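You operate a simulated robot arm through the tools that you are given. There is no shell and no other tool. Be economical: measure what you need, move in short steps, check, and stop when the job is done.

Carry out the task below with a simulated two-armed robot. There is one attempt and no reset: what you move stays moved.

## Task
Carry the gripped board level into the chalk box, stick the patch on it and roll it down.
Fine: both hands carry it; the roller goes back. Set down upright: green roller. What is to be rubbed or washed off counts as gone when no trace of it is left.

The check looks at the end state, three seconds after you hand in, the way a careful person would. Anything else that was tipped, shoved, dropped, spilled or broken makes it a failure.

## Robot
Two 6-joint arms with two-finger parallel grippers on one trunk, on a base that drives. Base frame: it is fixed to the floor where the robot stands at the start and does not move with it; the origin is under the middle of the robot, x ahead of it, y to its left, z up; the surface under the hand at the start is at about z = 0.8. Lengths are in m, angles in rad, forces in N, time in s.
The left shoulder is at the start at [0.28, 0.185, 1.03], the right one opposite. With the tool pointing down near the work surface each hand reaches from about 0.56 to 0.94 m from the robot's upright axis, wherever it stands, measured 20 degrees to its own side. Places, roughly: chalk box [0.5, -0.3, 0.8]; middle of the gripped board [0.5, 0, 0.8]. Payload 1.57 kg a hand.
The TCP of each hand is the grasp point between the finger pads, 0.03 m short of the fingertips. In the tool frame z runs along the fingers and y along their closing line. Largest opening 0.08 m; finger width 0.017, thickness 0.012; the body of the gripper, 0.04 by 0.082 m, starts 0.08 m behind the TCP.
Orientation is that of the tool frame in the base frame, as [roll, pitch, yaw] about the fixed x, y, z axes, in that order (R = Rz(yaw) Ry(pitch) Rx(roll)). With the fingers straight down and closing along the base's y, the tool's x points along the base's -x, its y along +y and its z along -z.

## Interface
- The arms move only by the tool drive_tool. It takes "left_commands", "right_commands" or both (then of equal length, played together; a hand with none holds still); each is a list of rows, each a list of 7 numbers: the shift along the tool's x, y, z in m, then the turn, a rotation vector about the tool's x, y, z in rad, then the opening in per cent of the stroke, from 0 (shut) to 100 (fully open). In form: [[x, y, z, rx, ry, rz, gripper], ...]. A call has 1 to 12 rows; each row is the pose to reach, as a shift and turn from the pose commanded when the call began, along the tool's axes at that moment. A row lasts 0.2 s, in which the tool goes at most 0.05 m and 0.15 rad; a call with a longer step from one row to the next is refused whole, and so is a gripper value outside its range. A pose out of reach is approached as far as the arm can. The call stops where the force on the tool passes 40 N (or 10 N more than at its start, if that is more) or the arm is blocked; 0.2 s more then pass. The fingers move at their own pace (about 0.153 m/s each) and stop on an object; they squeeze with about 23 N. The grip force told is the motor's: it shows also when the fingers shut on nothing. Time passes only in rows, and 0.2 s behind the last, so rows that repeat a pose let the fingers close. It gives the time, the measured TCP pose, the force on the tool (base axes), the opening and the grip force at its end, in the units of the frame above (readings bear some noise), with the torque about the TCP (base axes, N m) and any sound that the robot's microphone picked up.
- Cameras (640 x 400 px; columns grow to the right, rows downward): "scene" is now at [0.2398, -0.0134, 1.4672]; the picture's right is [-0.14, -0.99, 0.00], its down [-0.74, 0.11, -0.67] and it looks along [0.66, -0.09, -0.75] (base axes); focal length 275 px, centre (320, 200). "left" rides on the left gripper at [0.072, 0.007, -0.122] in its tool frame; the picture's right is [-0.09, 1.00, 0.00], its down [-0.84, -0.08, -0.54] and it looks along [-0.54, -0.05, 0.84] (tool axes); focal length 238 px, centre (320, 200). "right" rides on the right gripper at [0.072, -0.007, -0.122] in its tool frame; the picture's right is [0.09, 1.00, 0.00], its down [-0.84, 0.08, -0.54] and it looks along [-0.54, 0.05, 0.84] (tool axes); focal length 238 px, centre (320, 200). There is no depth. A picture from a camera that has moved, and an enlarged one, comes with that camera's place and axes in the base frame and with its lens.
- grab_frame(camera): a new picture of that camera. No time passes.
- slide_trunk(by): slides the trunk up (or, below 0, down) by that many m; the arms and the scene camera ride with it, the base frame stays. It gives what a move gives, with no picture.
- roll_base(legs): drives the robot by 1 to 6 legs, each [ahead, turn to the left] in m and rad, along the robot's own axes; the way and the turn of a leg run together, so that a leg with both is an arc; at most 1.5 m and 3.142 rad a leg. The arms and the cameras ride along, it lands a little off, and it stops where it bumps. It gives what a move gives.
- turn_head(pan, tilt): turns the head with the scene camera to pan (to the left, within 1.501 rad either way) and tilt (down, from -0.506 to 1.204), counted from straight ahead of the robot. It gives what a move gives.
- inspect(camera, box): a new picture of the part [left, top, right, bottom] of that camera's present view, enlarged. No time passes.
- close_job(): hands the job in; it is judged then, once.

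Work in short steps. Places have to be worked out from the pictures, the camera data and where the tool is seen: move nearer, look again, correct. Check each grasp and each placing, and mend what went wrong. You have 120 turns and 108 pictures in all, those below and enlarged ones among them. Open the grippers and draw the arms clear of the work before you hand the job in, unless the task says otherwise; then end with one line.

The tools are called after "Emit:" as name(argument=value, ...) on one line, values as JSON. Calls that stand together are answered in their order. drive_tool: Moves the arms, as the interface text tells. Its arguments: {"type":"object","properties":{"left_commands":{"type":"array"},"right_commands":{"type":"array"}},"required":[]} The other tools are called the same way: slide_trunk (by) slides the trunk up or down; roll_base (legs) drives the base; turn_head (pan, tilt) turns the head that bears the scene camera; grab_frame (camera) takes a picture; inspect (camera, box) takes an enlarged picture of a part of a camera's view; close_job () hands the job in.

At the start:

```text
time: 0.0
left_ee_pos: [0.5924, 0.1442, 1.2044]
left_tool_rot: [3.14, -0.001, -3.141]
left_contact_force: [0.0, -0.8, -0.1]
left_torque: [0.0, -0.02, -0.02]
left_width: 0.0798
left_grip_force: 0.1
right_ee_pos: [0.499, -0.3492, 1.2245]
right_tool_rot: [-3.141, 0.001, -3.142]
right_contact_force: [-0.7, -0.2, 0.6]
right_torque: [-0.01, -0.01, 0.01]
right_width: 0.08
right_grip_force: 0.0
trunk travel left (down, up): [-0.725, 0.265]
robot x, y, heading: [0.001, 0.0054, 0.003]
head pan, tilt: [-0.141, 0.841]
```

scene: 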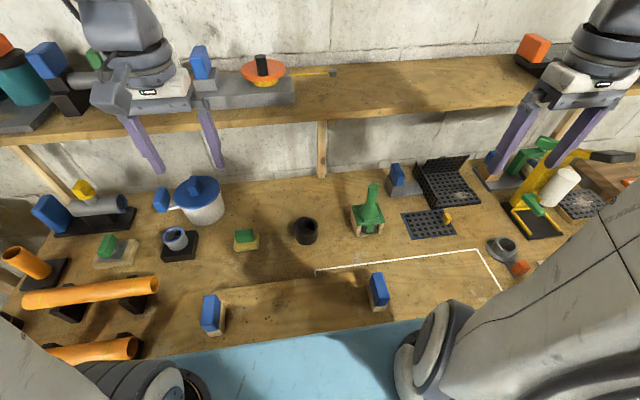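
right: 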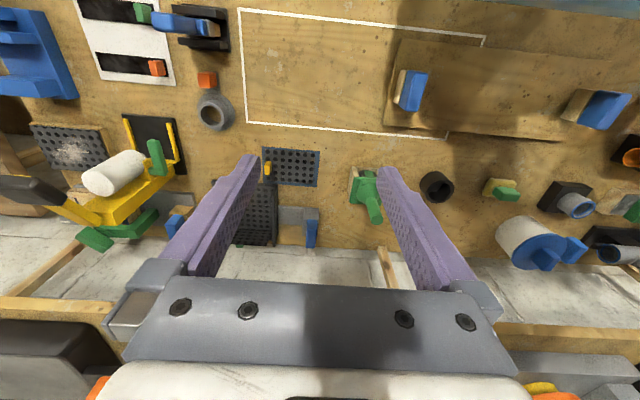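
left: 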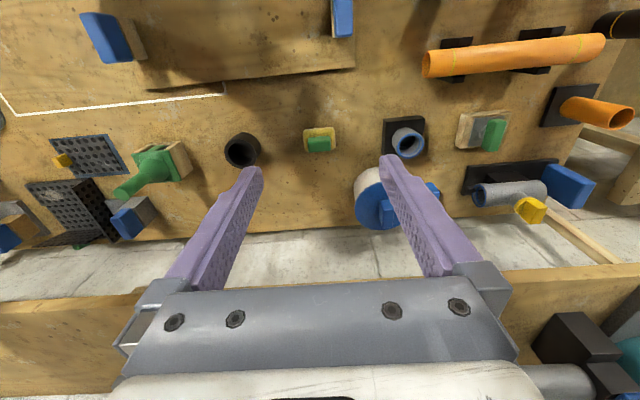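

I'll start by looking closer at the work surface from both wrist cameras and the scene camera.

Emit:
inspect(camera="scene", box=[340, 130, 640, 320])

Emit:
inspect(camera="right", box=[0, 0, 320, 200])

Emit:
inspect(camera="right", box=[320, 0, 640, 200])

```text
2.11 times, centred on (490, 225) of scene
camera zoom: at [0.2398, -0.0134, 1.4672], right [-0.14, -0.99, 0.0], down [-0.74, 0.11, -0.67], along [0.66, -0.09, -0.75], focal length 578 px, centre (-38, 147)
```

zoom: 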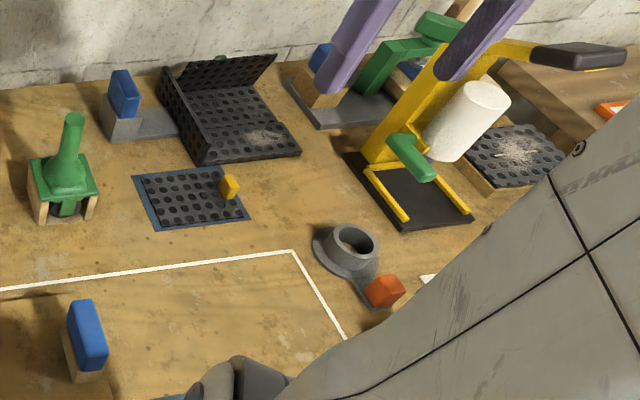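

```text
2.00 times, centred on (160, 100) of right
camera zoom: at [0.4265, -0.3574, 1.3469], right [-0.09, 1.0, 0.0], down [0.84, 0.08, 0.54], along [0.54, 0.05, -0.84], focal length 477 px, centre (640, 400)
```

zoom: 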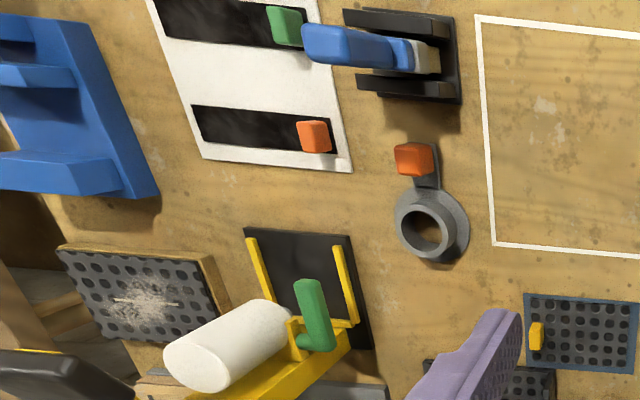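

```text
2.00 times, centred on (480, 100) of right
camera zoom: at [0.4265, -0.3574, 1.3469], right [-0.09, 1.0, 0.0], down [0.84, 0.08, 0.54], along [0.54, 0.05, -0.84], focal length 477 px, centre (0, 400)
```

zoom: 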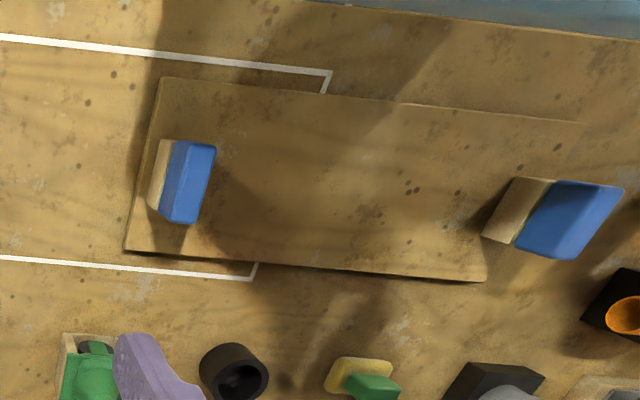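

The right arm hides part of the table. I turn the head to the right and look.

Emit:
turn_head(pan=-0.8, tilt=0.8)

Emit:
grab_frame(camera="scene")

Emit:
turn_head(pan=0.6, tilt=0.7)

Emit:
grab_frame(camera="scene")

```text
time: 1.0
left_ee_pos: [0.592, 0.1446, 1.2041]
left_tool_rot: [-3.141, 0.0, 3.141]
left_contact_force: [0.0, -0.3, 0.5]
left_torque: [-0.03, -0.02, -0.01]
left_width: 0.0799
left_grip_force: 0.1
right_ee_pos: [0.498, -0.349, 1.2249]
right_tool_rot: [3.141, 0.0, -3.141]
right_contact_force: [0.2, -1.1, -0.3]
right_torque: [0.01, 0.0, -0.03]
right_width: 0.0803
right_grip_force: 0.1
trunk travel left (down, up): [-0.725, 0.265]
robot x, y, heading: [0.0002, 0.0009, 0.001]
head pan, tilt: [-0.799, 0.799]
```

```text
101 pictures are left
camera scene: at [0.2183, -0.0601, 1.4705], right [-0.72, -0.7, 0.0], down [-0.5, 0.51, -0.7], along [0.49, -0.5, -0.72], focal length 275 px, centre (320, 200)
```

scene: 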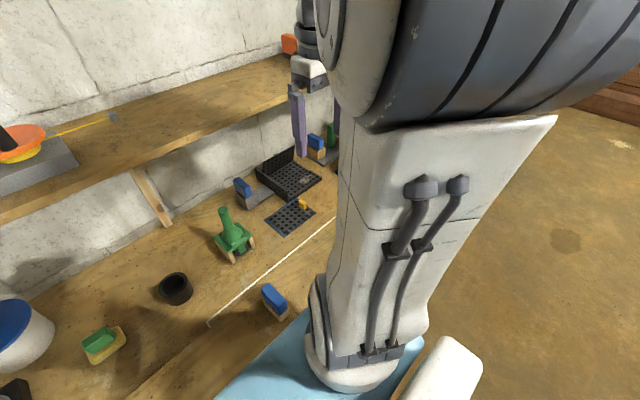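

```text
time: 2.6
left_ee_pos: [0.5917, 0.1451, 1.2051]
left_tool_rot: [3.14, -0.001, 3.141]
left_contact_force: [0.5, 0.7, 0.4]
left_torque: [0.0, -0.03, -0.02]
left_width: 0.0799
left_grip_force: 0.0
right_ee_pos: [0.4995, -0.3494, 1.225]
right_tool_rot: [3.141, 0.0, -3.141]
right_contact_force: [-0.2, 0.0, 0.5]
right_torque: [-0.02, 0.03, -0.01]
right_width: 0.0801
right_grip_force: 0.1
trunk travel left (down, up): [-0.725, 0.265]
robot x, y, heading: [0.0002, 0.0034, -0.001]
head pan, tilt: [0.6, 0.7]
```

```text
100 pictures are left
camera scene: at [0.2321, 0.0456, 1.4787], right [0.56, -0.83, 0.0], down [-0.53, -0.36, -0.76], along [0.63, 0.43, -0.64], focal length 275 px, centre (320, 200)
```

scene: 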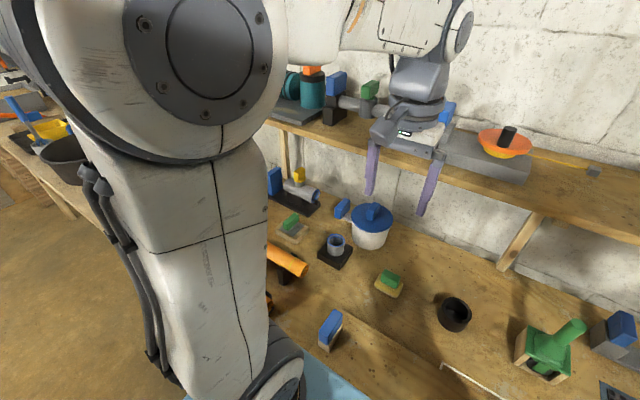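

I bring the head back ahead and zoom on the candidates: green roller, dotted pad with yellow tab, and the sheet with strips.

Emit:
turn_head(pan=-0.3, tilt=0.9)

Emit:
inspect(camera="scene", box=[260, 140, 420, 240])

Emit:
inspect(camera="right", box=[220, 130, 420, 255])

Emit:
inspect(camera="right", box=[60, 0, 260, 125])

```text
time: 3.8
left_ee_pos: [0.5915, 0.1453, 1.2046]
left_tool_rot: [3.141, 0.0, 3.141]
left_contact_force: [0.0, -0.4, 0.1]
left_torque: [0.0, -0.02, 0.0]
left_width: 0.0798
left_grip_force: 0.1
right_ee_pos: [0.4996, -0.3501, 1.2248]
right_tool_rot: [3.141, 0.001, -3.141]
right_contact_force: [0.0, -0.2, 0.4]
right_torque: [0.01, -0.02, 0.01]
right_width: 0.08
right_grip_force: 0.1
trunk travel left (down, up): [-0.725, 0.265]
robot x, y, heading: [0.0019, 0.0001, -0.005]
head pan, tilt: [-0.3, 0.901]
```

```text
4.00 times, centred on (340, 190) of scene
camera zoom: at [0.2341, -0.0246, 1.4626], right [-0.29, -0.96, 0.0], down [-0.75, 0.23, -0.62], along [0.59, -0.18, -0.78], focal length 1098 px, centre (240, 240)
```

zoom: 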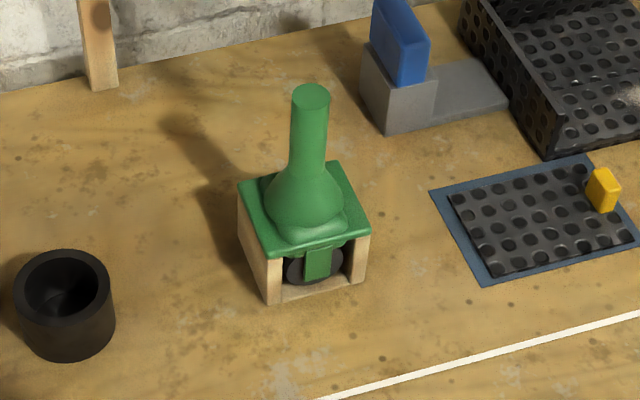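

```text
3.20 times, centred on (320, 192) of right
camera zoom: at [0.4265, -0.3574, 1.3469], right [-0.09, 1.0, 0.0], down [0.84, 0.08, 0.54], along [0.54, 0.05, -0.84], focal length 763 px, centre (320, 224)
```

zoom: 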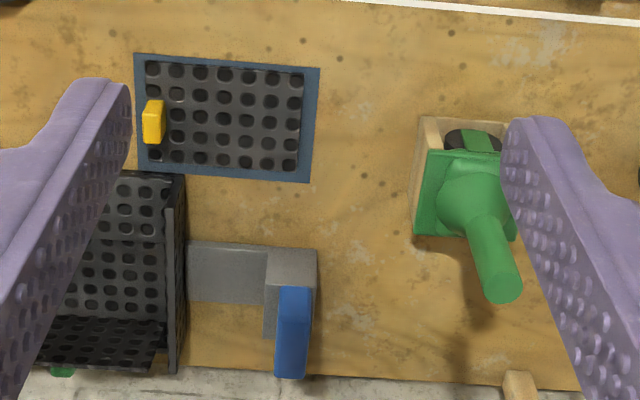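

```text
3.20 times, centred on (160, 62) of right
camera zoom: at [0.4265, -0.3574, 1.3469], right [-0.09, 1.0, 0.0], down [0.84, 0.08, 0.54], along [0.54, 0.05, -0.84], focal length 763 px, centre (832, 640)
```

zoom: 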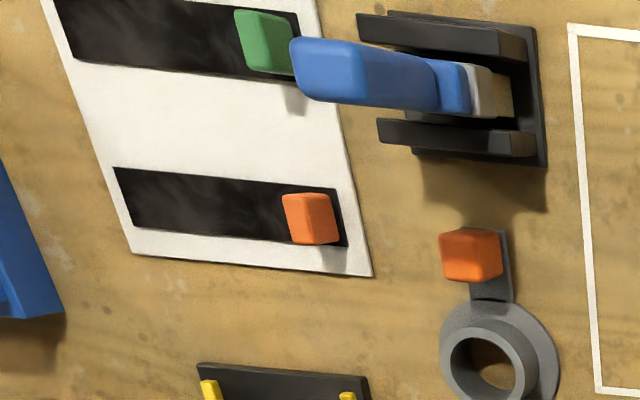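

The green piece looks like a roller standing in a wooden holder; the other candidates need a closer look. I shift the right hand to the right to view the sheet, the blue tool and the yellow tool.

Emit:
drive_tool(right_commands=[[0.02, -0.05, 0, 0, 0, 0, 100], [0.04, -0.1, 0, 0, 0, 0, 100], [0.06, -0.15, 0, 0, 0, 0, 100], [0.08, -0.2, 0, 0, 0, 0, 100], [0.08, -0.2, 0, 0, 0, 0, 100]])

Emit:
grab_frame(camera="right")

Emit:
inspect(camera="scene", box=[400, 60, 640, 210])

```text
refused: row 1 steps farther than a row can; nothing moved
```

```text
96 pictures are left
camera right: at [0.4265, -0.3574, 1.3469], right [-0.09, 1.0, 0.0], down [0.84, 0.08, 0.54], along [0.54, 0.05, -0.84], focal length 238 px, centre (320, 200)
```

right: 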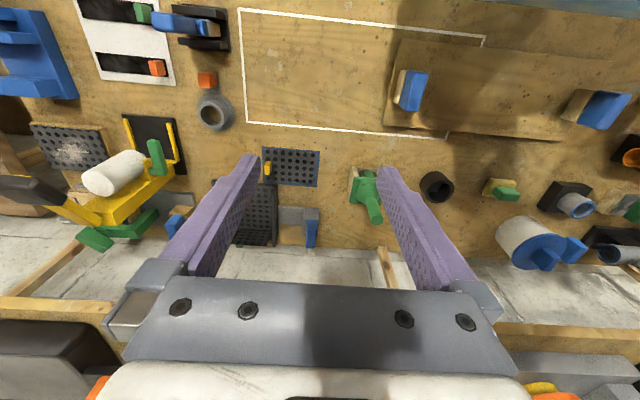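

```text
2.67 times, centred on (520, 135) of scene
camera zoom: at [0.2341, -0.0246, 1.4626], right [-0.29, -0.96, 0.0], down [-0.75, 0.23, -0.62], along [0.59, -0.18, -0.78], focal length 732 px, centre (-213, 373)
```

zoom: 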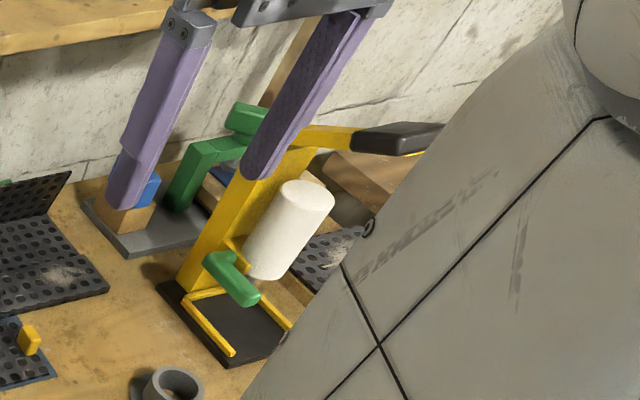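

Step was too long; I repeat the shift in smaller steps.

Emit:
drive_tool(right_commands=[[0.02, -0.045, 0, 0, 0, 0, 100], [0.04, -0.09, 0, 0, 0, 0, 100], [0.06, -0.135, 0, 0, 0, 0, 100], [0.08, -0.18, 0, 0, 0, 0, 100], [0.1, -0.225, 0, 0, 0, 0, 100], [0.1, -0.225, 0, 0, 0, 0, 100]])

Emit:
grab_frame(camera="right")

Emit:
grab_frame(camera="scene")

```text
time: 5.2
left_ee_pos: [0.5913, 0.1447, 1.2052]
left_tool_rot: [3.141, -0.002, -3.141]
left_contact_force: [0.6, 0.2, -0.1]
left_torque: [0.01, -0.01, 0.01]
left_width: 0.0801
left_grip_force: 0.1
right_ee_pos: [0.3982, -0.5761, 1.2245]
right_tool_rot: [-3.142, 0.002, -3.141]
right_contact_force: [-0.1, -0.2, 0.0]
right_torque: [0.0, 0.02, 0.01]
right_width: 0.0802
right_grip_force: 0.1
trunk travel left (down, up): [-0.725, 0.265]
robot x, y, heading: [0.0001, 0.0007, -0.003]
head pan, tilt: [-0.3, 0.901]
```

```text
94 pictures are left
camera right: at [0.3261, -0.5839, 1.3464], right [-0.09, 1.0, 0.0], down [0.84, 0.08, 0.54], along [0.54, 0.05, -0.84], focal length 238 px, centre (320, 200)
```

right: 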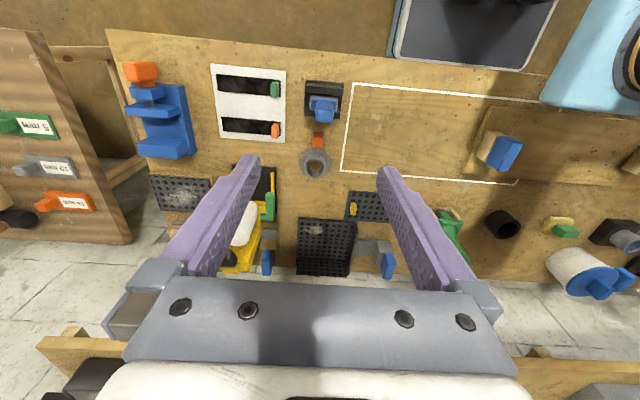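

```text
93 pictures are left
camera scene: at [0.2341, -0.0251, 1.4626], right [-0.3, -0.96, 0.0], down [-0.75, 0.23, -0.62], along [0.59, -0.18, -0.78], focal length 275 px, centre (320, 200)
```

scene: 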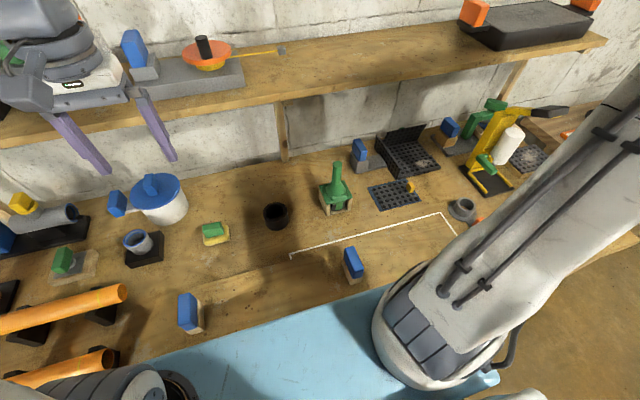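

Emit:
inspect(camera="right", box=[100, 40, 340, 190])

Emit:
inspect(camera="right", box=[120, 160, 400, 290])

Emit:
inspect(camera="scene", box=[340, 80, 580, 230])

```text
2.67 times, centred on (220, 115) of right
camera zoom: at [0.3261, -0.5839, 1.3464], right [-0.09, 1.0, 0.0], down [0.84, 0.08, 0.54], along [0.54, 0.05, -0.84], focal length 636 px, centre (587, 427)
```

zoom: 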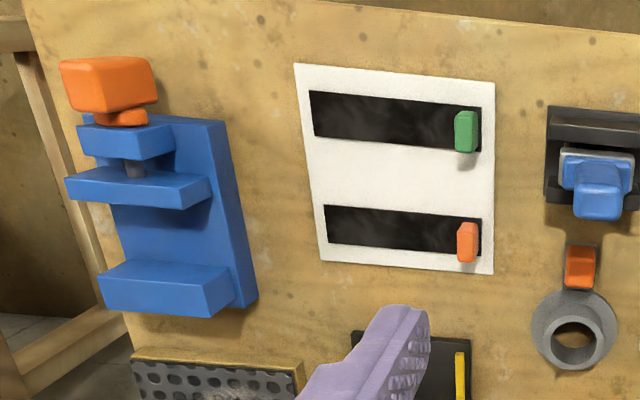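

```text
2.29 times, centred on (260, 225) of right
camera zoom: at [0.3261, -0.5839, 1.3464], right [-0.09, 1.0, 0.0], down [0.84, 0.08, 0.54], along [0.54, 0.05, -0.84], focal length 545 px, centre (457, 143)
```

zoom: 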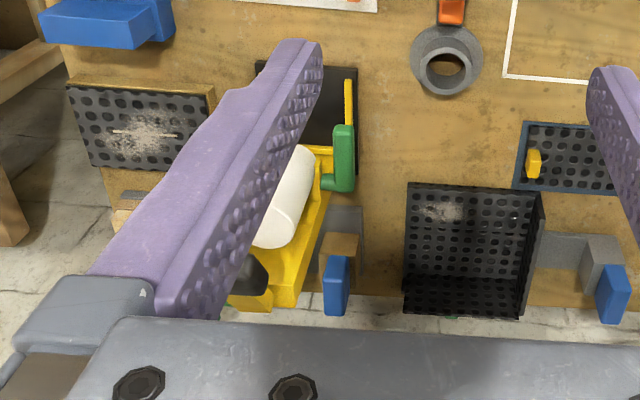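

```text
2.67 times, centred on (460, 155) of scene
camera zoom: at [0.2341, -0.0251, 1.4626], right [-0.3, -0.96, 0.0], down [-0.75, 0.23, -0.62], along [0.59, -0.18, -0.78], focal length 732 px, centre (-53, 320)
```

zoom: 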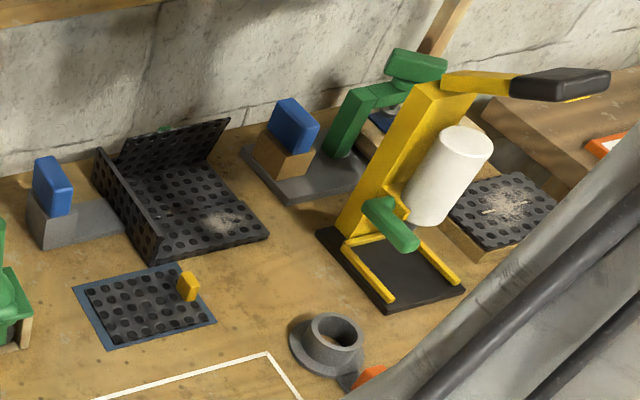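

The dotted pad with the yellow tab on a blue backing is the single "patch"; the green tool in the wood stand (black wheel, axis along x) is the roller. The board is about 0.16×0.42 m with grips near y −0.18 and 0.21; the chalk box is about x 0.385–0.585, y −0.51…−0.045. I back the base up 0.12 m so that everything is within reach.

Emit:
roll_base(legs=[[-0.12, 0]])

Emit:
drive_tool(right_commands=[[-0.02, 0.04, 0, 0, 0, 0, 100], [-0.04, 0.08, 0, 0, 0, 0, 100], [-0.06, 0.12, 0, 0, 0, 0, 100], [-0.08, 0.16, 0, 0, 0, 0, 100], [-0.1, 0.2, 0, 0, 0, 0, 100], [-0.12, 0.24, 0, 0, 0, 0, 100], [-0.14, 0.28, 0, 0, 0, 0, 100], [-0.16, 0.32, 0, 0, 0, 0, 100], [-0.18, 0.36, 0, 0, 0, 0, 100], [-0.2, 0.395, 0, 0, 0, 0, 100], [-0.2, 0.395, 0, 0, 0, 0, 100]], left_commands=[[0, 0.03, 0, 0, 0, 0, 100], [0, 0.065, 0, 0, 0, 0, 100], [0, 0.065, 0.04, 0, 0, 0, 100], [0, 0.065, 0.08, 0, 0, 0, 100], [0, 0.065, 0.1, 0, 0, 0, 100], [0, 0.065, 0.1, 0, 0, 0, 100], [0, 0.065, 0.1, 0, 0, 0, 100], [0, 0.065, 0.1, 0, 0, 0, 100], [0, 0.065, 0.1, 0, 0, 0, 100], [0, 0.065, 0.1, 0, 0, 0, 100], [0, 0.065, 0.1, 0, 0, 0, 100]])

Emit:
turn_head(pan=0, tilt=0.9)

Emit:
grab_frame(camera="scene")

Emit:
grab_frame(camera="right")

Emit:
grab_frame(camera="left")

```text
time: 6.4
left_ee_pos: [0.4706, 0.1435, 1.2046]
left_tool_rot: [-3.141, 0.001, 3.142]
left_contact_force: [1.0, 0.5, 0.7]
left_torque: [0.04, 0.0, -0.01]
left_width: 0.0799
left_grip_force: 0.1
right_ee_pos: [0.2767, -0.5748, 1.2242]
right_tool_rot: [-3.14, 0.001, 3.14]
right_contact_force: [-0.3, -0.4, -0.4]
right_torque: [0.0, 0.03, 0.03]
right_width: 0.0799
right_grip_force: 0.1
trunk travel left (down, up): [-0.725, 0.265]
robot x, y, heading: [-0.1252, 0.0008, -0.001]
head pan, tilt: [-0.3, 0.901]
```

```text
time: 8.8
left_ee_pos: [0.4709, 0.21, 1.1051]
left_tool_rot: [3.141, -0.002, -3.142]
left_contact_force: [-0.3, 0.9, -0.2]
left_torque: [-0.02, -0.03, -0.02]
left_width: 0.0802
left_grip_force: 0.2
right_ee_pos: [0.4758, -0.1803, 1.2245]
right_tool_rot: [3.141, -0.001, 3.141]
right_contact_force: [0.5, -0.6, -0.3]
right_torque: [0.02, -0.01, -0.02]
right_width: 0.0801
right_grip_force: 0.1
trunk travel left (down, up): [-0.725, 0.265]
robot x, y, heading: [-0.1238, 0.002, 0.003]
head pan, tilt: [-0.3, 0.901]
```

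```text
time: 9.6
left_ee_pos: [0.4712, 0.2096, 1.1038]
left_tool_rot: [3.142, 0.001, 3.141]
left_contact_force: [0.2, 0.3, -0.4]
left_torque: [-0.01, -0.03, 0.0]
left_width: 0.0801
left_grip_force: 0.0
right_ee_pos: [0.4769, -0.1796, 1.226]
right_tool_rot: [-3.141, -0.002, 3.141]
right_contact_force: [0.0, 0.4, 0.1]
right_torque: [0.02, 0.01, -0.01]
right_width: 0.0801
right_grip_force: 0.1
trunk travel left (down, up): [-0.725, 0.265]
robot x, y, heading: [-0.1178, -0.0022, -0.002]
head pan, tilt: [0.0, 0.901]
```

```text
89 pictures are left
camera scene: at [0.1158, -0.0024, 1.4626], right [0.0, -1.0, 0.0], down [-0.78, 0.0, -0.62], along [0.62, 0.0, -0.78], focal length 275 px, centre (320, 200)
```

scene: 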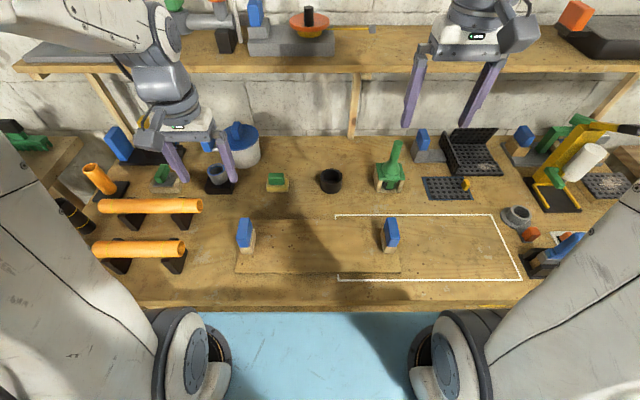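

```text
88 pictures are left
camera right: at [0.4042, -0.1881, 1.3472], right [-0.09, 1.0, 0.0], down [0.84, 0.08, 0.54], along [0.54, 0.05, -0.84], focal length 238 px, centre (320, 200)
```

right: 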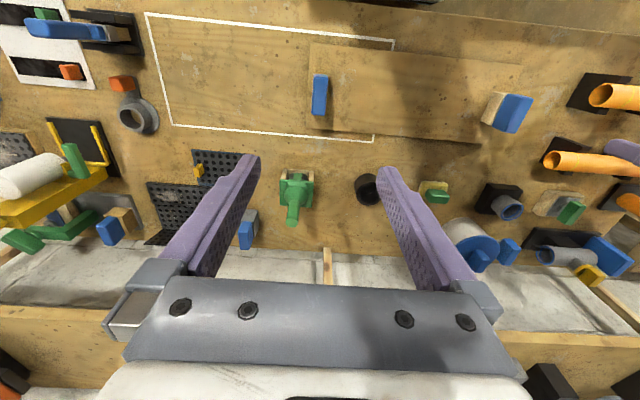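

```text
87 pictures are left
camera left: at [0.3988, 0.216, 1.2262], right [0.09, 1.0, 0.0], down [0.84, -0.08, 0.54], along [0.54, -0.05, -0.84], focal length 238 px, centre (320, 200)
```

left: 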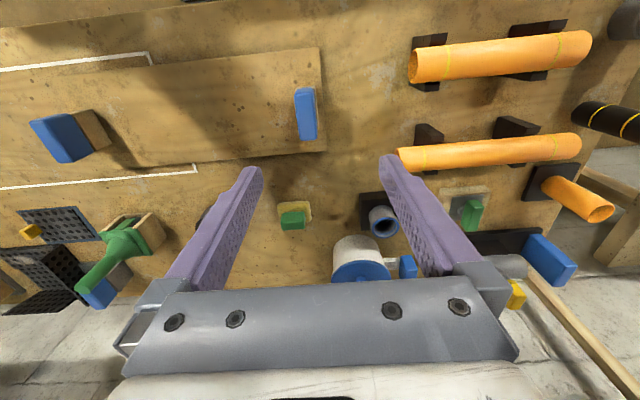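

Grip tops lie at about (0.478, −0.18) and (0.476, 0.189), z ≈ 0.885. I lower both hands to z ≈ 0.97 above the grips and check.

Emit:
drive_tool(right_commands=[[0, 0, 0.045, 0, 0, 0, 100], [0, 0, 0.09, 0, 0, 0, 100], [0, 0, 0.135, 0, 0, 0, 100], [0, 0, 0.18, 0, 0, 0, 100], [0, 0, 0.225, 0, 0, 0, 100], [0, 0, 0.255, 0, 0, 0, 100], [0, 0, 0.255, 0, 0, 0, 100]], left_commands=[[-0.006, -0.021, 0, 0, 0, 0, 100], [-0.006, -0.021, 0.03, 0, 0, 0, 100], [-0.006, -0.021, 0.06, 0, 0, 0, 100], [-0.006, -0.021, 0.09, 0, 0, 0, 100], [-0.006, -0.021, 0.12, 0, 0, 0, 100], [-0.006, -0.021, 0.135, 0, 0, 0, 100], [-0.006, -0.021, 0.135, 0, 0, 0, 100]])

Emit:
grab_frame(camera="right")

Emit:
grab_frame(camera="left")

Emit:
inspect(camera="scene", box=[200, 130, 440, 280])

```text
time: 11.2
left_ee_pos: [0.4764, 0.1888, 0.9693]
left_tool_rot: [-3.141, 0.0, 3.14]
left_contact_force: [0.7, -0.1, -1.2]
left_torque: [0.03, 0.02, -0.03]
left_width: 0.0801
left_grip_force: 0.1
right_ee_pos: [0.4769, -0.1804, 0.9707]
right_tool_rot: [3.141, 0.0, -3.14]
right_contact_force: [-0.8, 0.5, -0.2]
right_torque: [0.0, 0.02, 0.04]
right_width: 0.0801
right_grip_force: 0.0
trunk travel left (down, up): [-0.725, 0.265]
robot x, y, heading: [-0.1171, -0.0004, -0.004]
head pan, tilt: [0.0, 0.901]
```

```text
86 pictures are left
camera right: at [0.4052, -0.1883, 1.0919], right [-0.09, 1.0, 0.0], down [0.84, 0.08, 0.54], along [0.54, 0.05, -0.84], focal length 238 px, centre (320, 200)
```

right: 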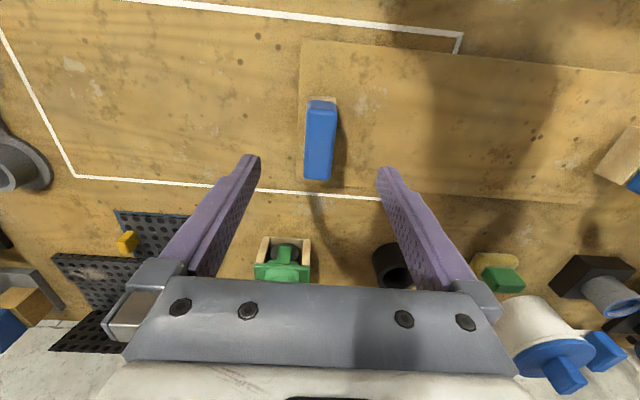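

```text
85 pictures are left
camera left: at [0.4041, 0.1952, 1.0911], right [0.09, 1.0, 0.0], down [0.84, -0.08, 0.54], along [0.54, -0.05, -0.84], focal length 238 px, centre (320, 200)
```

left: 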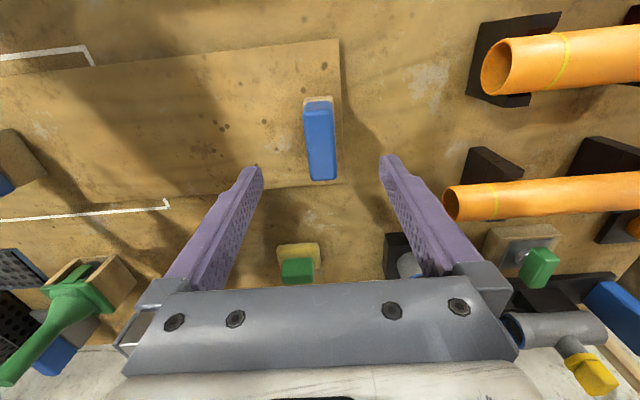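

```text
2.67 times, centred on (320, 205) of scene
camera zoom: at [0.1161, -0.0024, 1.4625], right [0.0, -1.0, 0.0], down [-0.78, 0.0, -0.62], along [0.62, 0.0, -0.78], focal length 732 px, centre (320, 187)
```

zoom: 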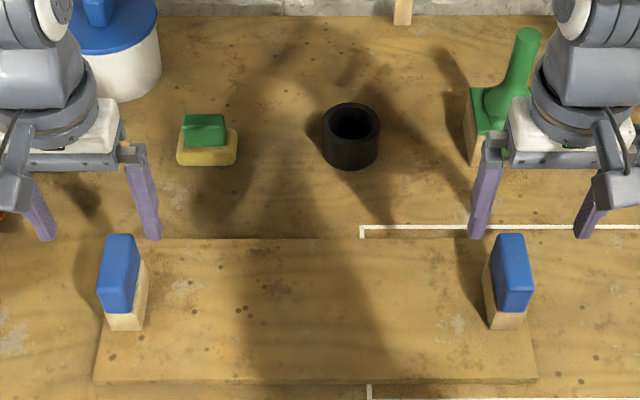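

The grips are centred between the fingers. I lower both to TCP z ≈ 0.865 with a 6 mm shift forward, then close both.

Emit:
drive_tool(right_commands=[[-0.006, 0, 0.035, 0, 0, 0, 100], [-0.006, 0, 0.07, 0, 0, 0, 100], [-0.006, 0, 0.095, 0, 0, 0, 100], [-0.006, 0, 0.105, 0, 0, 0, 100], [-0.006, 0, 0.105, 0, 0, 0, 100]], left_commands=[[-0.006, 0, 0.035, 0, 0, 0, 100], [-0.006, 0, 0.07, 0, 0, 0, 100], [-0.006, 0, 0.095, 0, 0, 0, 100], [-0.006, 0, 0.105, 0, 0, 0, 100], [-0.006, 0, 0.105, 0, 0, 0, 100]])

Emit:
grab_frame(camera="scene")

Emit:
grab_frame(camera="right")

```text
time: 12.4
left_ee_pos: [0.4819, 0.1897, 0.8642]
left_tool_rot: [3.141, 0.0, -3.141]
left_contact_force: [-0.5, 0.3, 0.1]
left_torque: [-0.01, 0.01, -0.01]
left_width: 0.0799
left_grip_force: 0.1
right_ee_pos: [0.4821, -0.1804, 0.8643]
right_tool_rot: [3.141, 0.0, 3.142]
right_contact_force: [0.4, 0.2, 1.3]
right_torque: [0.0, -0.01, 0.01]
right_width: 0.08
right_grip_force: 0.1
trunk travel left (down, up): [-0.725, 0.265]
robot x, y, heading: [-0.1243, 0.0004, 0.001]
head pan, tilt: [0.0, 0.901]
```

```text
83 pictures are left
camera scene: at [0.1159, -0.0024, 1.4626], right [0.0, -1.0, 0.0], down [-0.78, 0.0, -0.62], along [0.62, 0.0, -0.78], focal length 275 px, centre (320, 200)
```

scene: 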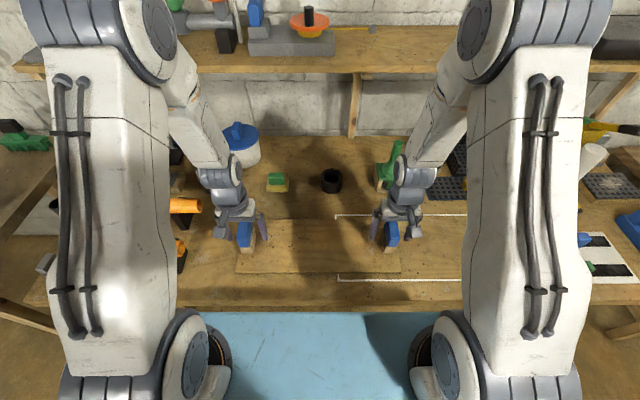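

```text
82 pictures are left
camera right: at [0.4105, -0.1879, 0.9866], right [-0.09, 1.0, 0.0], down [0.84, 0.08, 0.54], along [0.54, 0.05, -0.84], focal length 238 px, centre (320, 200)
```

right: 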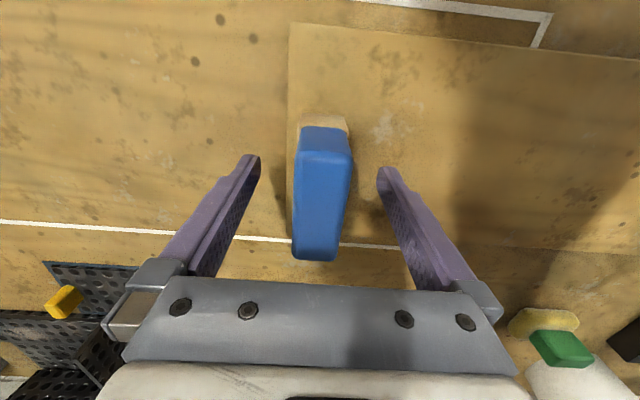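

Both grips sit between the fingers; I close both hands together.

Emit:
drive_tool(right_commands=[[0, 0, 0, 0, 0, 0, 20], [0, 0, 0, 0, 0, 0, 0], [0, 0, 0, 0, 0, 0, 0], [0, 0, 0, 0, 0, 0, 0]], left_commands=[[0, 0, 0, 0, 0, 0, 20], [0, 0, 0, 0, 0, 0, 0], [0, 0, 0, 0, 0, 0, 0], [0, 0, 0, 0, 0, 0, 0]])

Emit:
drive_tool(right_commands=[[0, 0, -0.01, 0, 0, 0, 0], [0, 0, -0.02, 0, 0, 0, 0], [0, 0, -0.02, 0, 0, 0, 0]], left_commands=[[0, 0, -0.01, 0, 0, 0, 0], [0, 0, -0.02, 0, 0, 0, 0], [0, 0, -0.02, 0, 0, 0, 0]])

Emit:
grab_frame(camera="scene")

```text
time: 13.4
left_ee_pos: [0.4821, 0.1889, 0.8635]
left_tool_rot: [3.141, 0.001, 3.141]
left_contact_force: [1.5, 23.0, 0.0]
left_torque: [0.5, -0.06, 0.1]
left_width: 0.0298
left_grip_force: 22.9
right_ee_pos: [0.4824, -0.1818, 0.8651]
right_tool_rot: [3.141, 0.0, 3.14]
right_contact_force: [1.1, -24.8, 0.8]
right_torque: [-0.57, -0.1, 0.22]
right_width: 0.0301
right_grip_force: 23.1
trunk travel left (down, up): [-0.725, 0.265]
robot x, y, heading: [-0.1215, 0.001, 0.003]
head pan, tilt: [0.0, 0.901]
```

```text
time: 14.2
left_ee_pos: [0.4821, 0.1886, 0.8842]
left_tool_rot: [-3.142, 0.0, -3.141]
left_contact_force: [-0.3, 31.1, -6.3]
left_torque: [0.65, 0.09, 0.16]
left_width: 0.0299
left_grip_force: 22.7
right_ee_pos: [0.4823, -0.182, 0.8848]
right_tool_rot: [3.141, -0.001, -3.141]
right_contact_force: [0.3, -31.0, -5.6]
right_torque: [-0.64, -0.15, 0.06]
right_width: 0.0298
right_grip_force: 23.2
trunk travel left (down, up): [-0.725, 0.265]
robot x, y, heading: [-0.1241, 0.0016, -0.002]
head pan, tilt: [0.0, 0.901]
```

```text
81 pictures are left
camera scene: at [0.1161, -0.0024, 1.4625], right [0.0, -1.0, 0.0], down [-0.78, 0.0, -0.62], along [0.62, 0.0, -0.78], focal length 275 px, centre (320, 200)
```

scene: 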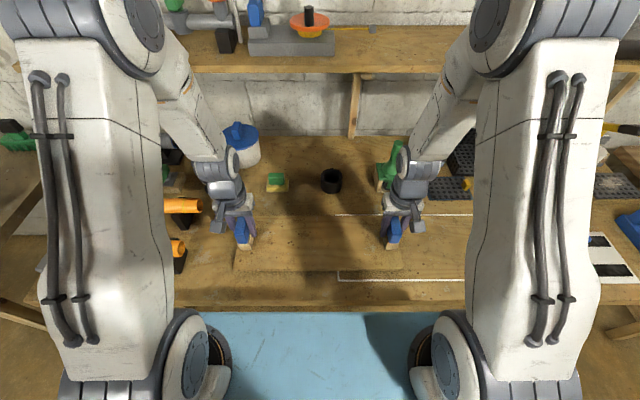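

Both grips hold (0.030 m wide) with a slight internal squeeze, so I spread 1.5 mm each. I carry the board, level, by dx +0.0075, dy −0.281 at a slightly greater height.

Emit:
drive_tool(right_commands=[[0, -0.0015, -0.02, 0, 0, 0, 0], [-0.001, -0.0315, -0.03, 0, 0, 0, 0], [-0.002, -0.0665, -0.03, 0, 0, 0, 0], [-0.003, -0.1015, -0.03, 0, 0, 0, 0], [-0.004, -0.1365, -0.03, 0, 0, 0, 0], [-0.005, -0.1715, -0.03, 0, 0, 0, 0], [-0.006, -0.2065, -0.03, 0, 0, 0, 0], [-0.007, -0.2415, -0.03, 0, 0, 0, 0], [-0.0075, -0.2665, -0.03, 0, 0, 0, 0], [-0.0075, -0.2825, -0.03, 0, 0, 0, 0], [-0.0075, -0.2825, -0.03, 0, 0, 0, 0]], left_commands=[[0, 0.0015, -0.02, 0, 0, 0, 0], [-0.001, -0.0285, -0.03, 0, 0, 0, 0], [-0.002, -0.0635, -0.03, 0, 0, 0, 0], [-0.003, -0.0985, -0.03, 0, 0, 0, 0], [-0.004, -0.1335, -0.03, 0, 0, 0, 0], [-0.005, -0.1685, -0.03, 0, 0, 0, 0], [-0.006, -0.2035, -0.03, 0, 0, 0, 0], [-0.007, -0.2385, -0.03, 0, 0, 0, 0], [-0.0075, -0.2635, -0.03, 0, 0, 0, 0], [-0.0075, -0.2795, -0.03, 0, 0, 0, 0], [-0.0075, -0.2795, -0.03, 0, 0, 0, 0]])

Emit:
grab_frame(camera="scene")

```text
time: 16.6
left_ee_pos: [0.491, -0.0932, 0.9133]
left_tool_rot: [-3.14, 0.002, -3.14]
left_contact_force: [0.2, -20.4, -7.4]
left_torque: [-0.29, -0.36, 0.02]
left_width: 0.0295
left_grip_force: 23.1
right_ee_pos: [0.4904, -0.4639, 0.9128]
right_tool_rot: [3.137, -0.003, -3.141]
right_contact_force: [-0.3, 19.8, -6.5]
right_torque: [0.34, 0.37, -0.02]
right_width: 0.0301
right_grip_force: 22.9
trunk travel left (down, up): [-0.725, 0.265]
robot x, y, heading: [-0.1206, 0.0011, -0.001]
head pan, tilt: [0.0, 0.901]
```

```text
80 pictures are left
camera scene: at [0.1163, -0.0029, 1.4625], right [0.0, -1.0, 0.0], down [-0.78, 0.0, -0.62], along [0.62, 0.0, -0.78], focal length 275 px, centre (320, 200)
```

scene: 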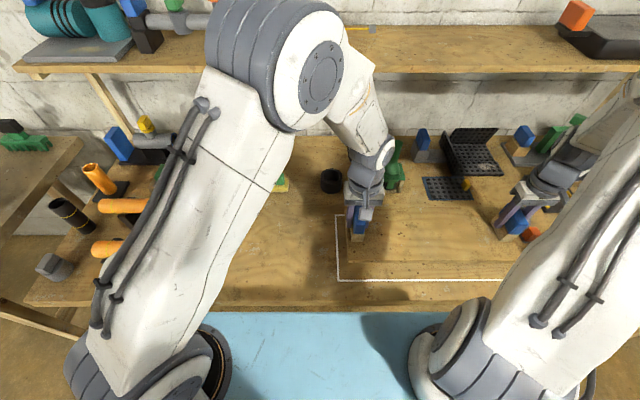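

The board is over the box. I lower it gently by about 0.049 m, relaxing the spread by half a millimetre each.

Emit:
drive_tool(right_commands=[[0, 0.0005, 0.02, 0, 0, 0, 0], [0, 0.0005, 0.035, 0, 0, 0, 0], [0, 0.0005, 0.043, 0, 0, 0, 0], [0, 0.0005, 0.048, 0, 0, 0, 0], [0, 0.0005, 0.05, 0, 0, 0, 0], [0, 0.0005, 0.05, 0, 0, 0, 0]], left_commands=[[0, -0.0005, 0.02, 0, 0, 0, 0], [0, -0.0005, 0.035, 0, 0, 0, 0], [0, -0.0005, 0.043, 0, 0, 0, 0], [0, -0.0005, 0.048, 0, 0, 0, 0], [0, -0.0005, 0.05, 0, 0, 0, 0], [0, -0.0005, 0.05, 0, 0, 0, 0]])

Emit:
grab_frame(camera="scene")

Emit:
grab_frame(camera="right")

Emit:
grab_frame(camera="left")

```text
time: 18.0
left_ee_pos: [0.4905, -0.0919, 0.8649]
left_tool_rot: [-3.141, 0.001, -3.141]
left_contact_force: [1.3, -20.3, -7.6]
left_torque: [-0.32, -0.36, 0.2]
left_width: 0.0299
left_grip_force: 23.3
right_ee_pos: [0.4901, -0.4627, 0.8644]
right_tool_rot: [3.138, -0.002, 3.141]
right_contact_force: [-5.9, 21.8, 8.0]
right_torque: [0.53, -0.42, 0.25]
right_width: 0.0299
right_grip_force: 22.8
trunk travel left (down, up): [-0.725, 0.265]
robot x, y, heading: [-0.1188, 0.003, -0.001]
head pan, tilt: [0.0, 0.901]
```

```text
79 pictures are left
camera scene: at [0.1155, -0.0023, 1.4628], right [0.0, -1.0, 0.0], down [-0.78, 0.0, -0.62], along [0.62, 0.0, -0.78], focal length 275 px, centre (320, 200)
```

scene: 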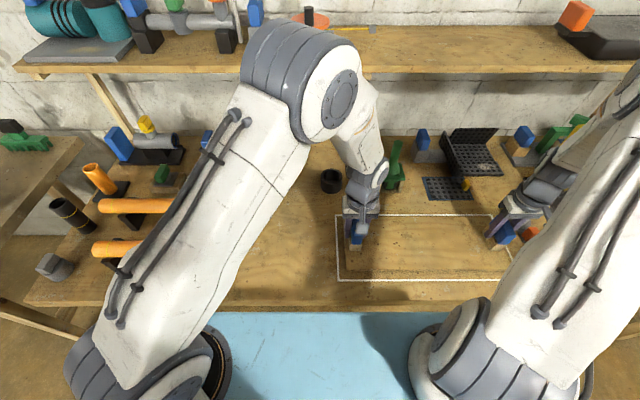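

```text
78 pictures are left
camera right: at [0.4175, -0.4703, 0.9871], right [-0.09, 1.0, 0.0], down [0.84, 0.08, 0.54], along [0.54, 0.05, -0.84], focal length 238 px, centre (320, 200)
```

right: 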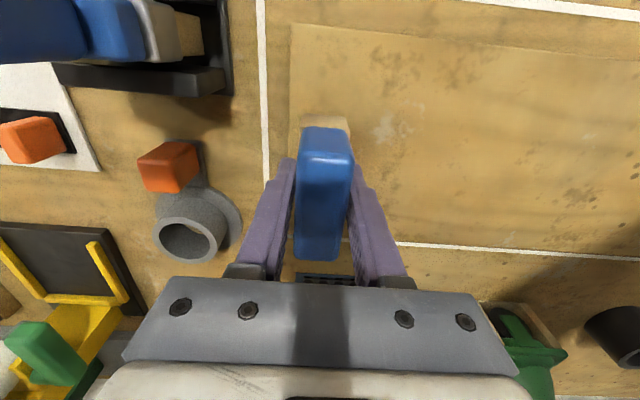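

```text
77 pictures are left
camera left: at [0.4177, -0.0853, 0.9864], right [0.09, 1.0, 0.0], down [0.84, -0.08, 0.54], along [0.54, -0.05, -0.84], focal length 238 px, centre (320, 200)
```

left: 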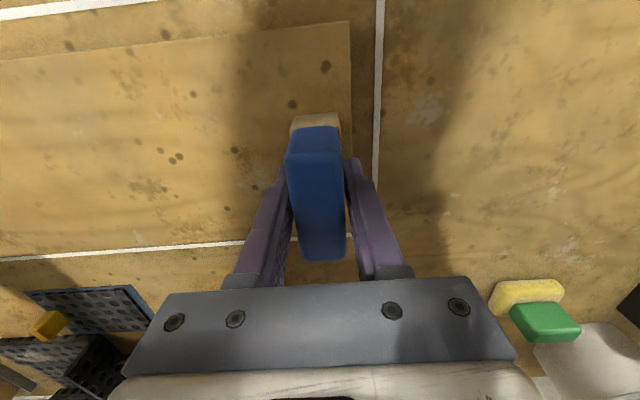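

The board looks centred in the box with margins on both ends. The left hand still bears weight, so I lower it 2 mm, then open both.

Emit:
drive_tool(left_commands=[[0, 0, 0.001, 0, 0, 0, 0], [0, 0, 0.002, 0, 0, 0, 0], [0, 0, 0.002, 0, 0, 0, 0]])

Emit:
drive_tool(right_commands=[[0, 0, 0, 0, 0, 0, 30], [0, 0, 0, 0, 0, 0, 100], [0, 0, 0, 0, 0, 0, 100], [0, 0, 0, 0, 0, 0, 100]], left_commands=[[0, 0, 0, 0, 0, 0, 30], [0, 0, 0, 0, 0, 0, 100], [0, 0, 0, 0, 0, 0, 100], [0, 0, 0, 0, 0, 0, 100]])

Emit:
grab_frame(camera="left")

Emit:
grab_frame(camera="right")

```text
time: 18.8
left_ee_pos: [0.4898, -0.0923, 0.8652]
left_tool_rot: [-3.139, 0.002, -3.141]
left_contact_force: [-3.1, -17.3, 18.6]
left_torque: [-0.43, 0.48, 0.06]
left_width: 0.0298
left_grip_force: 23.7
right_ee_pos: [0.4891, -0.4613, 0.8646]
right_tool_rot: [3.14, -0.003, -3.142]
right_contact_force: [-0.7, 18.2, 2.0]
right_torque: [0.39, 0.74, 0.0]
right_width: 0.0297
right_grip_force: 22.7
trunk travel left (down, up): [-0.725, 0.265]
robot x, y, heading: [-0.1259, 0.0041, 0.0]
head pan, tilt: [0.0, 0.901]
```

```text
time: 19.8
left_ee_pos: [0.4895, -0.0905, 0.8623]
left_tool_rot: [3.141, 0.001, 3.141]
left_contact_force: [0.5, 0.3, -0.7]
left_torque: [-0.01, 0.0, -0.03]
left_width: 0.0799
left_grip_force: 0.0
right_ee_pos: [0.4893, -0.4635, 0.8641]
right_tool_rot: [-3.141, 0.0, 3.141]
right_contact_force: [0.0, -0.5, -0.7]
right_torque: [0.03, 0.01, 0.03]
right_width: 0.08
right_grip_force: 0.1
trunk travel left (down, up): [-0.725, 0.265]
robot x, y, heading: [-0.1205, 0.0007, 0.001]
head pan, tilt: [0.0, 0.901]
```

```text
76 pictures are left
camera left: at [0.4175, -0.0849, 0.984], right [0.09, 1.0, 0.0], down [0.84, -0.08, 0.54], along [0.54, -0.05, -0.84], focal length 238 px, centre (320, 200)
```

left: 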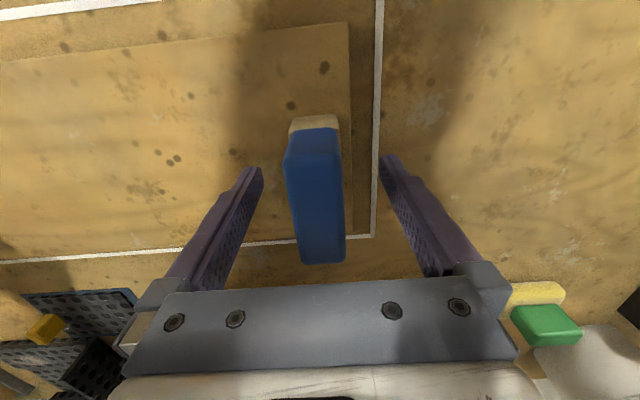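

```text
75 pictures are left
camera right: at [0.4182, -0.4709, 0.9865], right [-0.09, 1.0, 0.0], down [0.84, 0.08, 0.54], along [0.54, 0.05, -0.84], focal length 238 px, centre (320, 200)
```

right: 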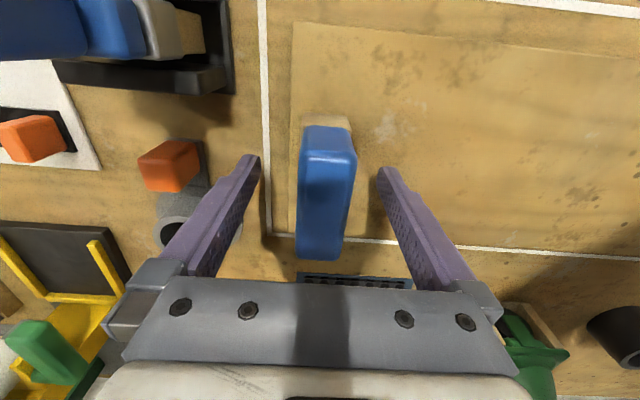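

The board lies within the lines. I lift both hands straight up, move the left hand aside, and take a full look.

Emit:
drive_tool(right_commands=[[0, 0, -0.04, 0, 0, 0, 100], [0, 0, -0.085, 0, 0, 0, 100], [0, 0, -0.13, 0, 0, 0, 100], [0, 0, -0.175, 0, 0, 0, 100], [0, 0, -0.22, 0, 0, 0, 100], [0, 0, -0.26, 0, 0, 0, 100], [0, 0, -0.3, 0, 0, 0, 100], [0.03, 0, -0.32, 0, 0, 0, 100], [0.06, 0, -0.32, 0, 0, 0, 100], [0.06, 0, -0.32, 0, 0, 0, 100]], left_commands=[[0, 0, -0.04, 0, 0, 0, 100], [0, 0, -0.085, 0, 0, 0, 100], [0, 0, -0.13, 0, 0, 0, 100], [0, 0, -0.175, 0, 0, 0, 100], [0, 0.03, -0.21, 0, 0, 0, 100], [0, 0.07, -0.23, 0, 0, 0, 100], [0, 0.115, -0.25, 0, 0, 0, 100], [0, 0.16, -0.27, 0, 0, 0, 100], [0, 0.205, -0.28, 0, 0, 0, 100], [0, 0.25, -0.28, 0, 0, 0, 100]])

Emit:
grab_frame(camera="right")

Emit:
grab_frame(camera="scene")

```text
time: 22.0
left_ee_pos: [0.488, 0.1597, 1.143]
left_tool_rot: [3.141, 0.0, 3.14]
left_contact_force: [-0.1, -0.3, -0.4]
left_torque: [0.05, -0.02, 0.0]
left_width: 0.0799
left_grip_force: 0.1
right_ee_pos: [0.4306, -0.4625, 1.186]
right_tool_rot: [3.14, 0.001, -3.141]
right_contact_force: [-0.5, -0.8, 0.1]
right_torque: [0.02, 0.01, -0.02]
right_width: 0.0799
right_grip_force: 0.1
trunk travel left (down, up): [-0.725, 0.265]
robot x, y, heading: [-0.1197, 0.0013, -0.004]
head pan, tilt: [0.0, 0.901]
```

```text
74 pictures are left
camera right: at [0.3575, -0.4704, 1.3072], right [-0.09, 1.0, 0.0], down [0.84, 0.08, 0.54], along [0.54, 0.05, -0.84], focal length 238 px, centre (320, 200)
```

right: 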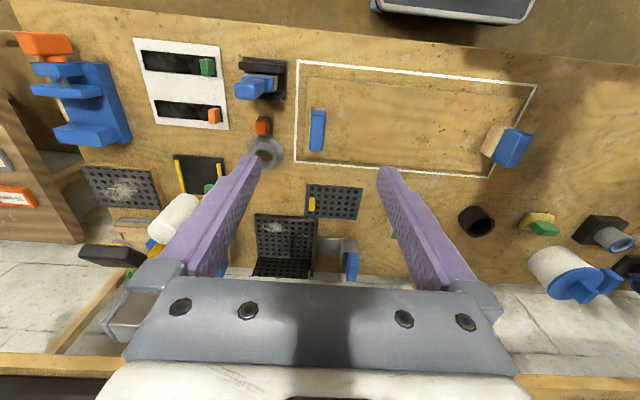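

```text
73 pictures are left
camera scene: at [0.1156, -0.0025, 1.4626], right [0.0, -1.0, 0.0], down [-0.78, 0.0, -0.62], along [0.62, 0.0, -0.78], focal length 275 px, centre (320, 200)
```

scene: 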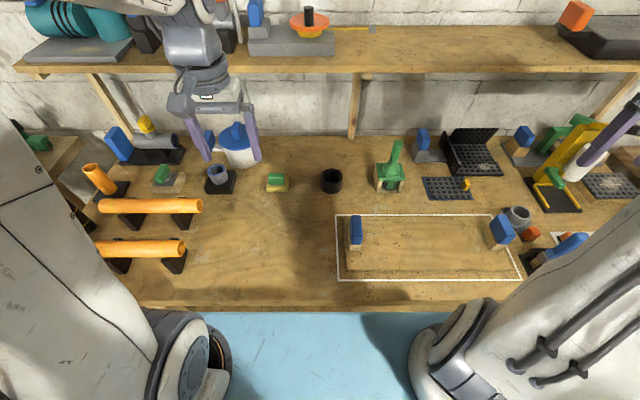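

The board sits inside the box. I inspect it for any damage or mark where the patch belongs, and look at the patch.

Emit:
inspect(camera="scene", box=[320, 170, 540, 300])

Emit:
inspect(camera="right", box=[280, 40, 560, 215])

```text
2.91 times, centred on (430, 235) of scene
camera zoom: at [0.1156, -0.0025, 1.4626], right [0.0, -1.0, 0.0], down [-0.78, 0.0, -0.62], along [0.62, 0.0, -0.78], focal length 799 px, centre (0, 98)
```

zoom: 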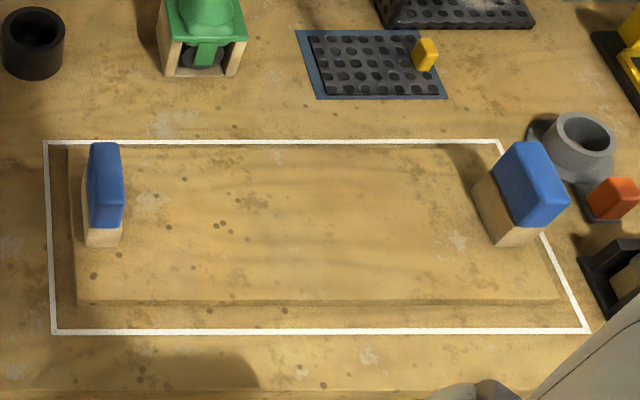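

```text
2.29 times, centred on (420, 128) of right
camera zoom: at [0.3575, -0.4704, 1.3072], right [-0.09, 1.0, 0.0], down [0.84, 0.08, 0.54], along [0.54, 0.05, -0.84], focal length 545 px, centre (91, 366)
```

zoom: 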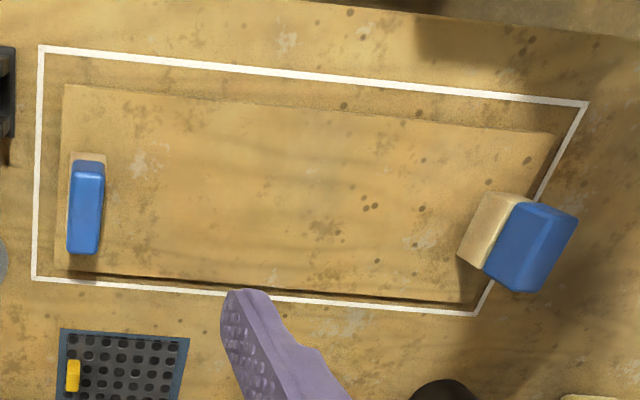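

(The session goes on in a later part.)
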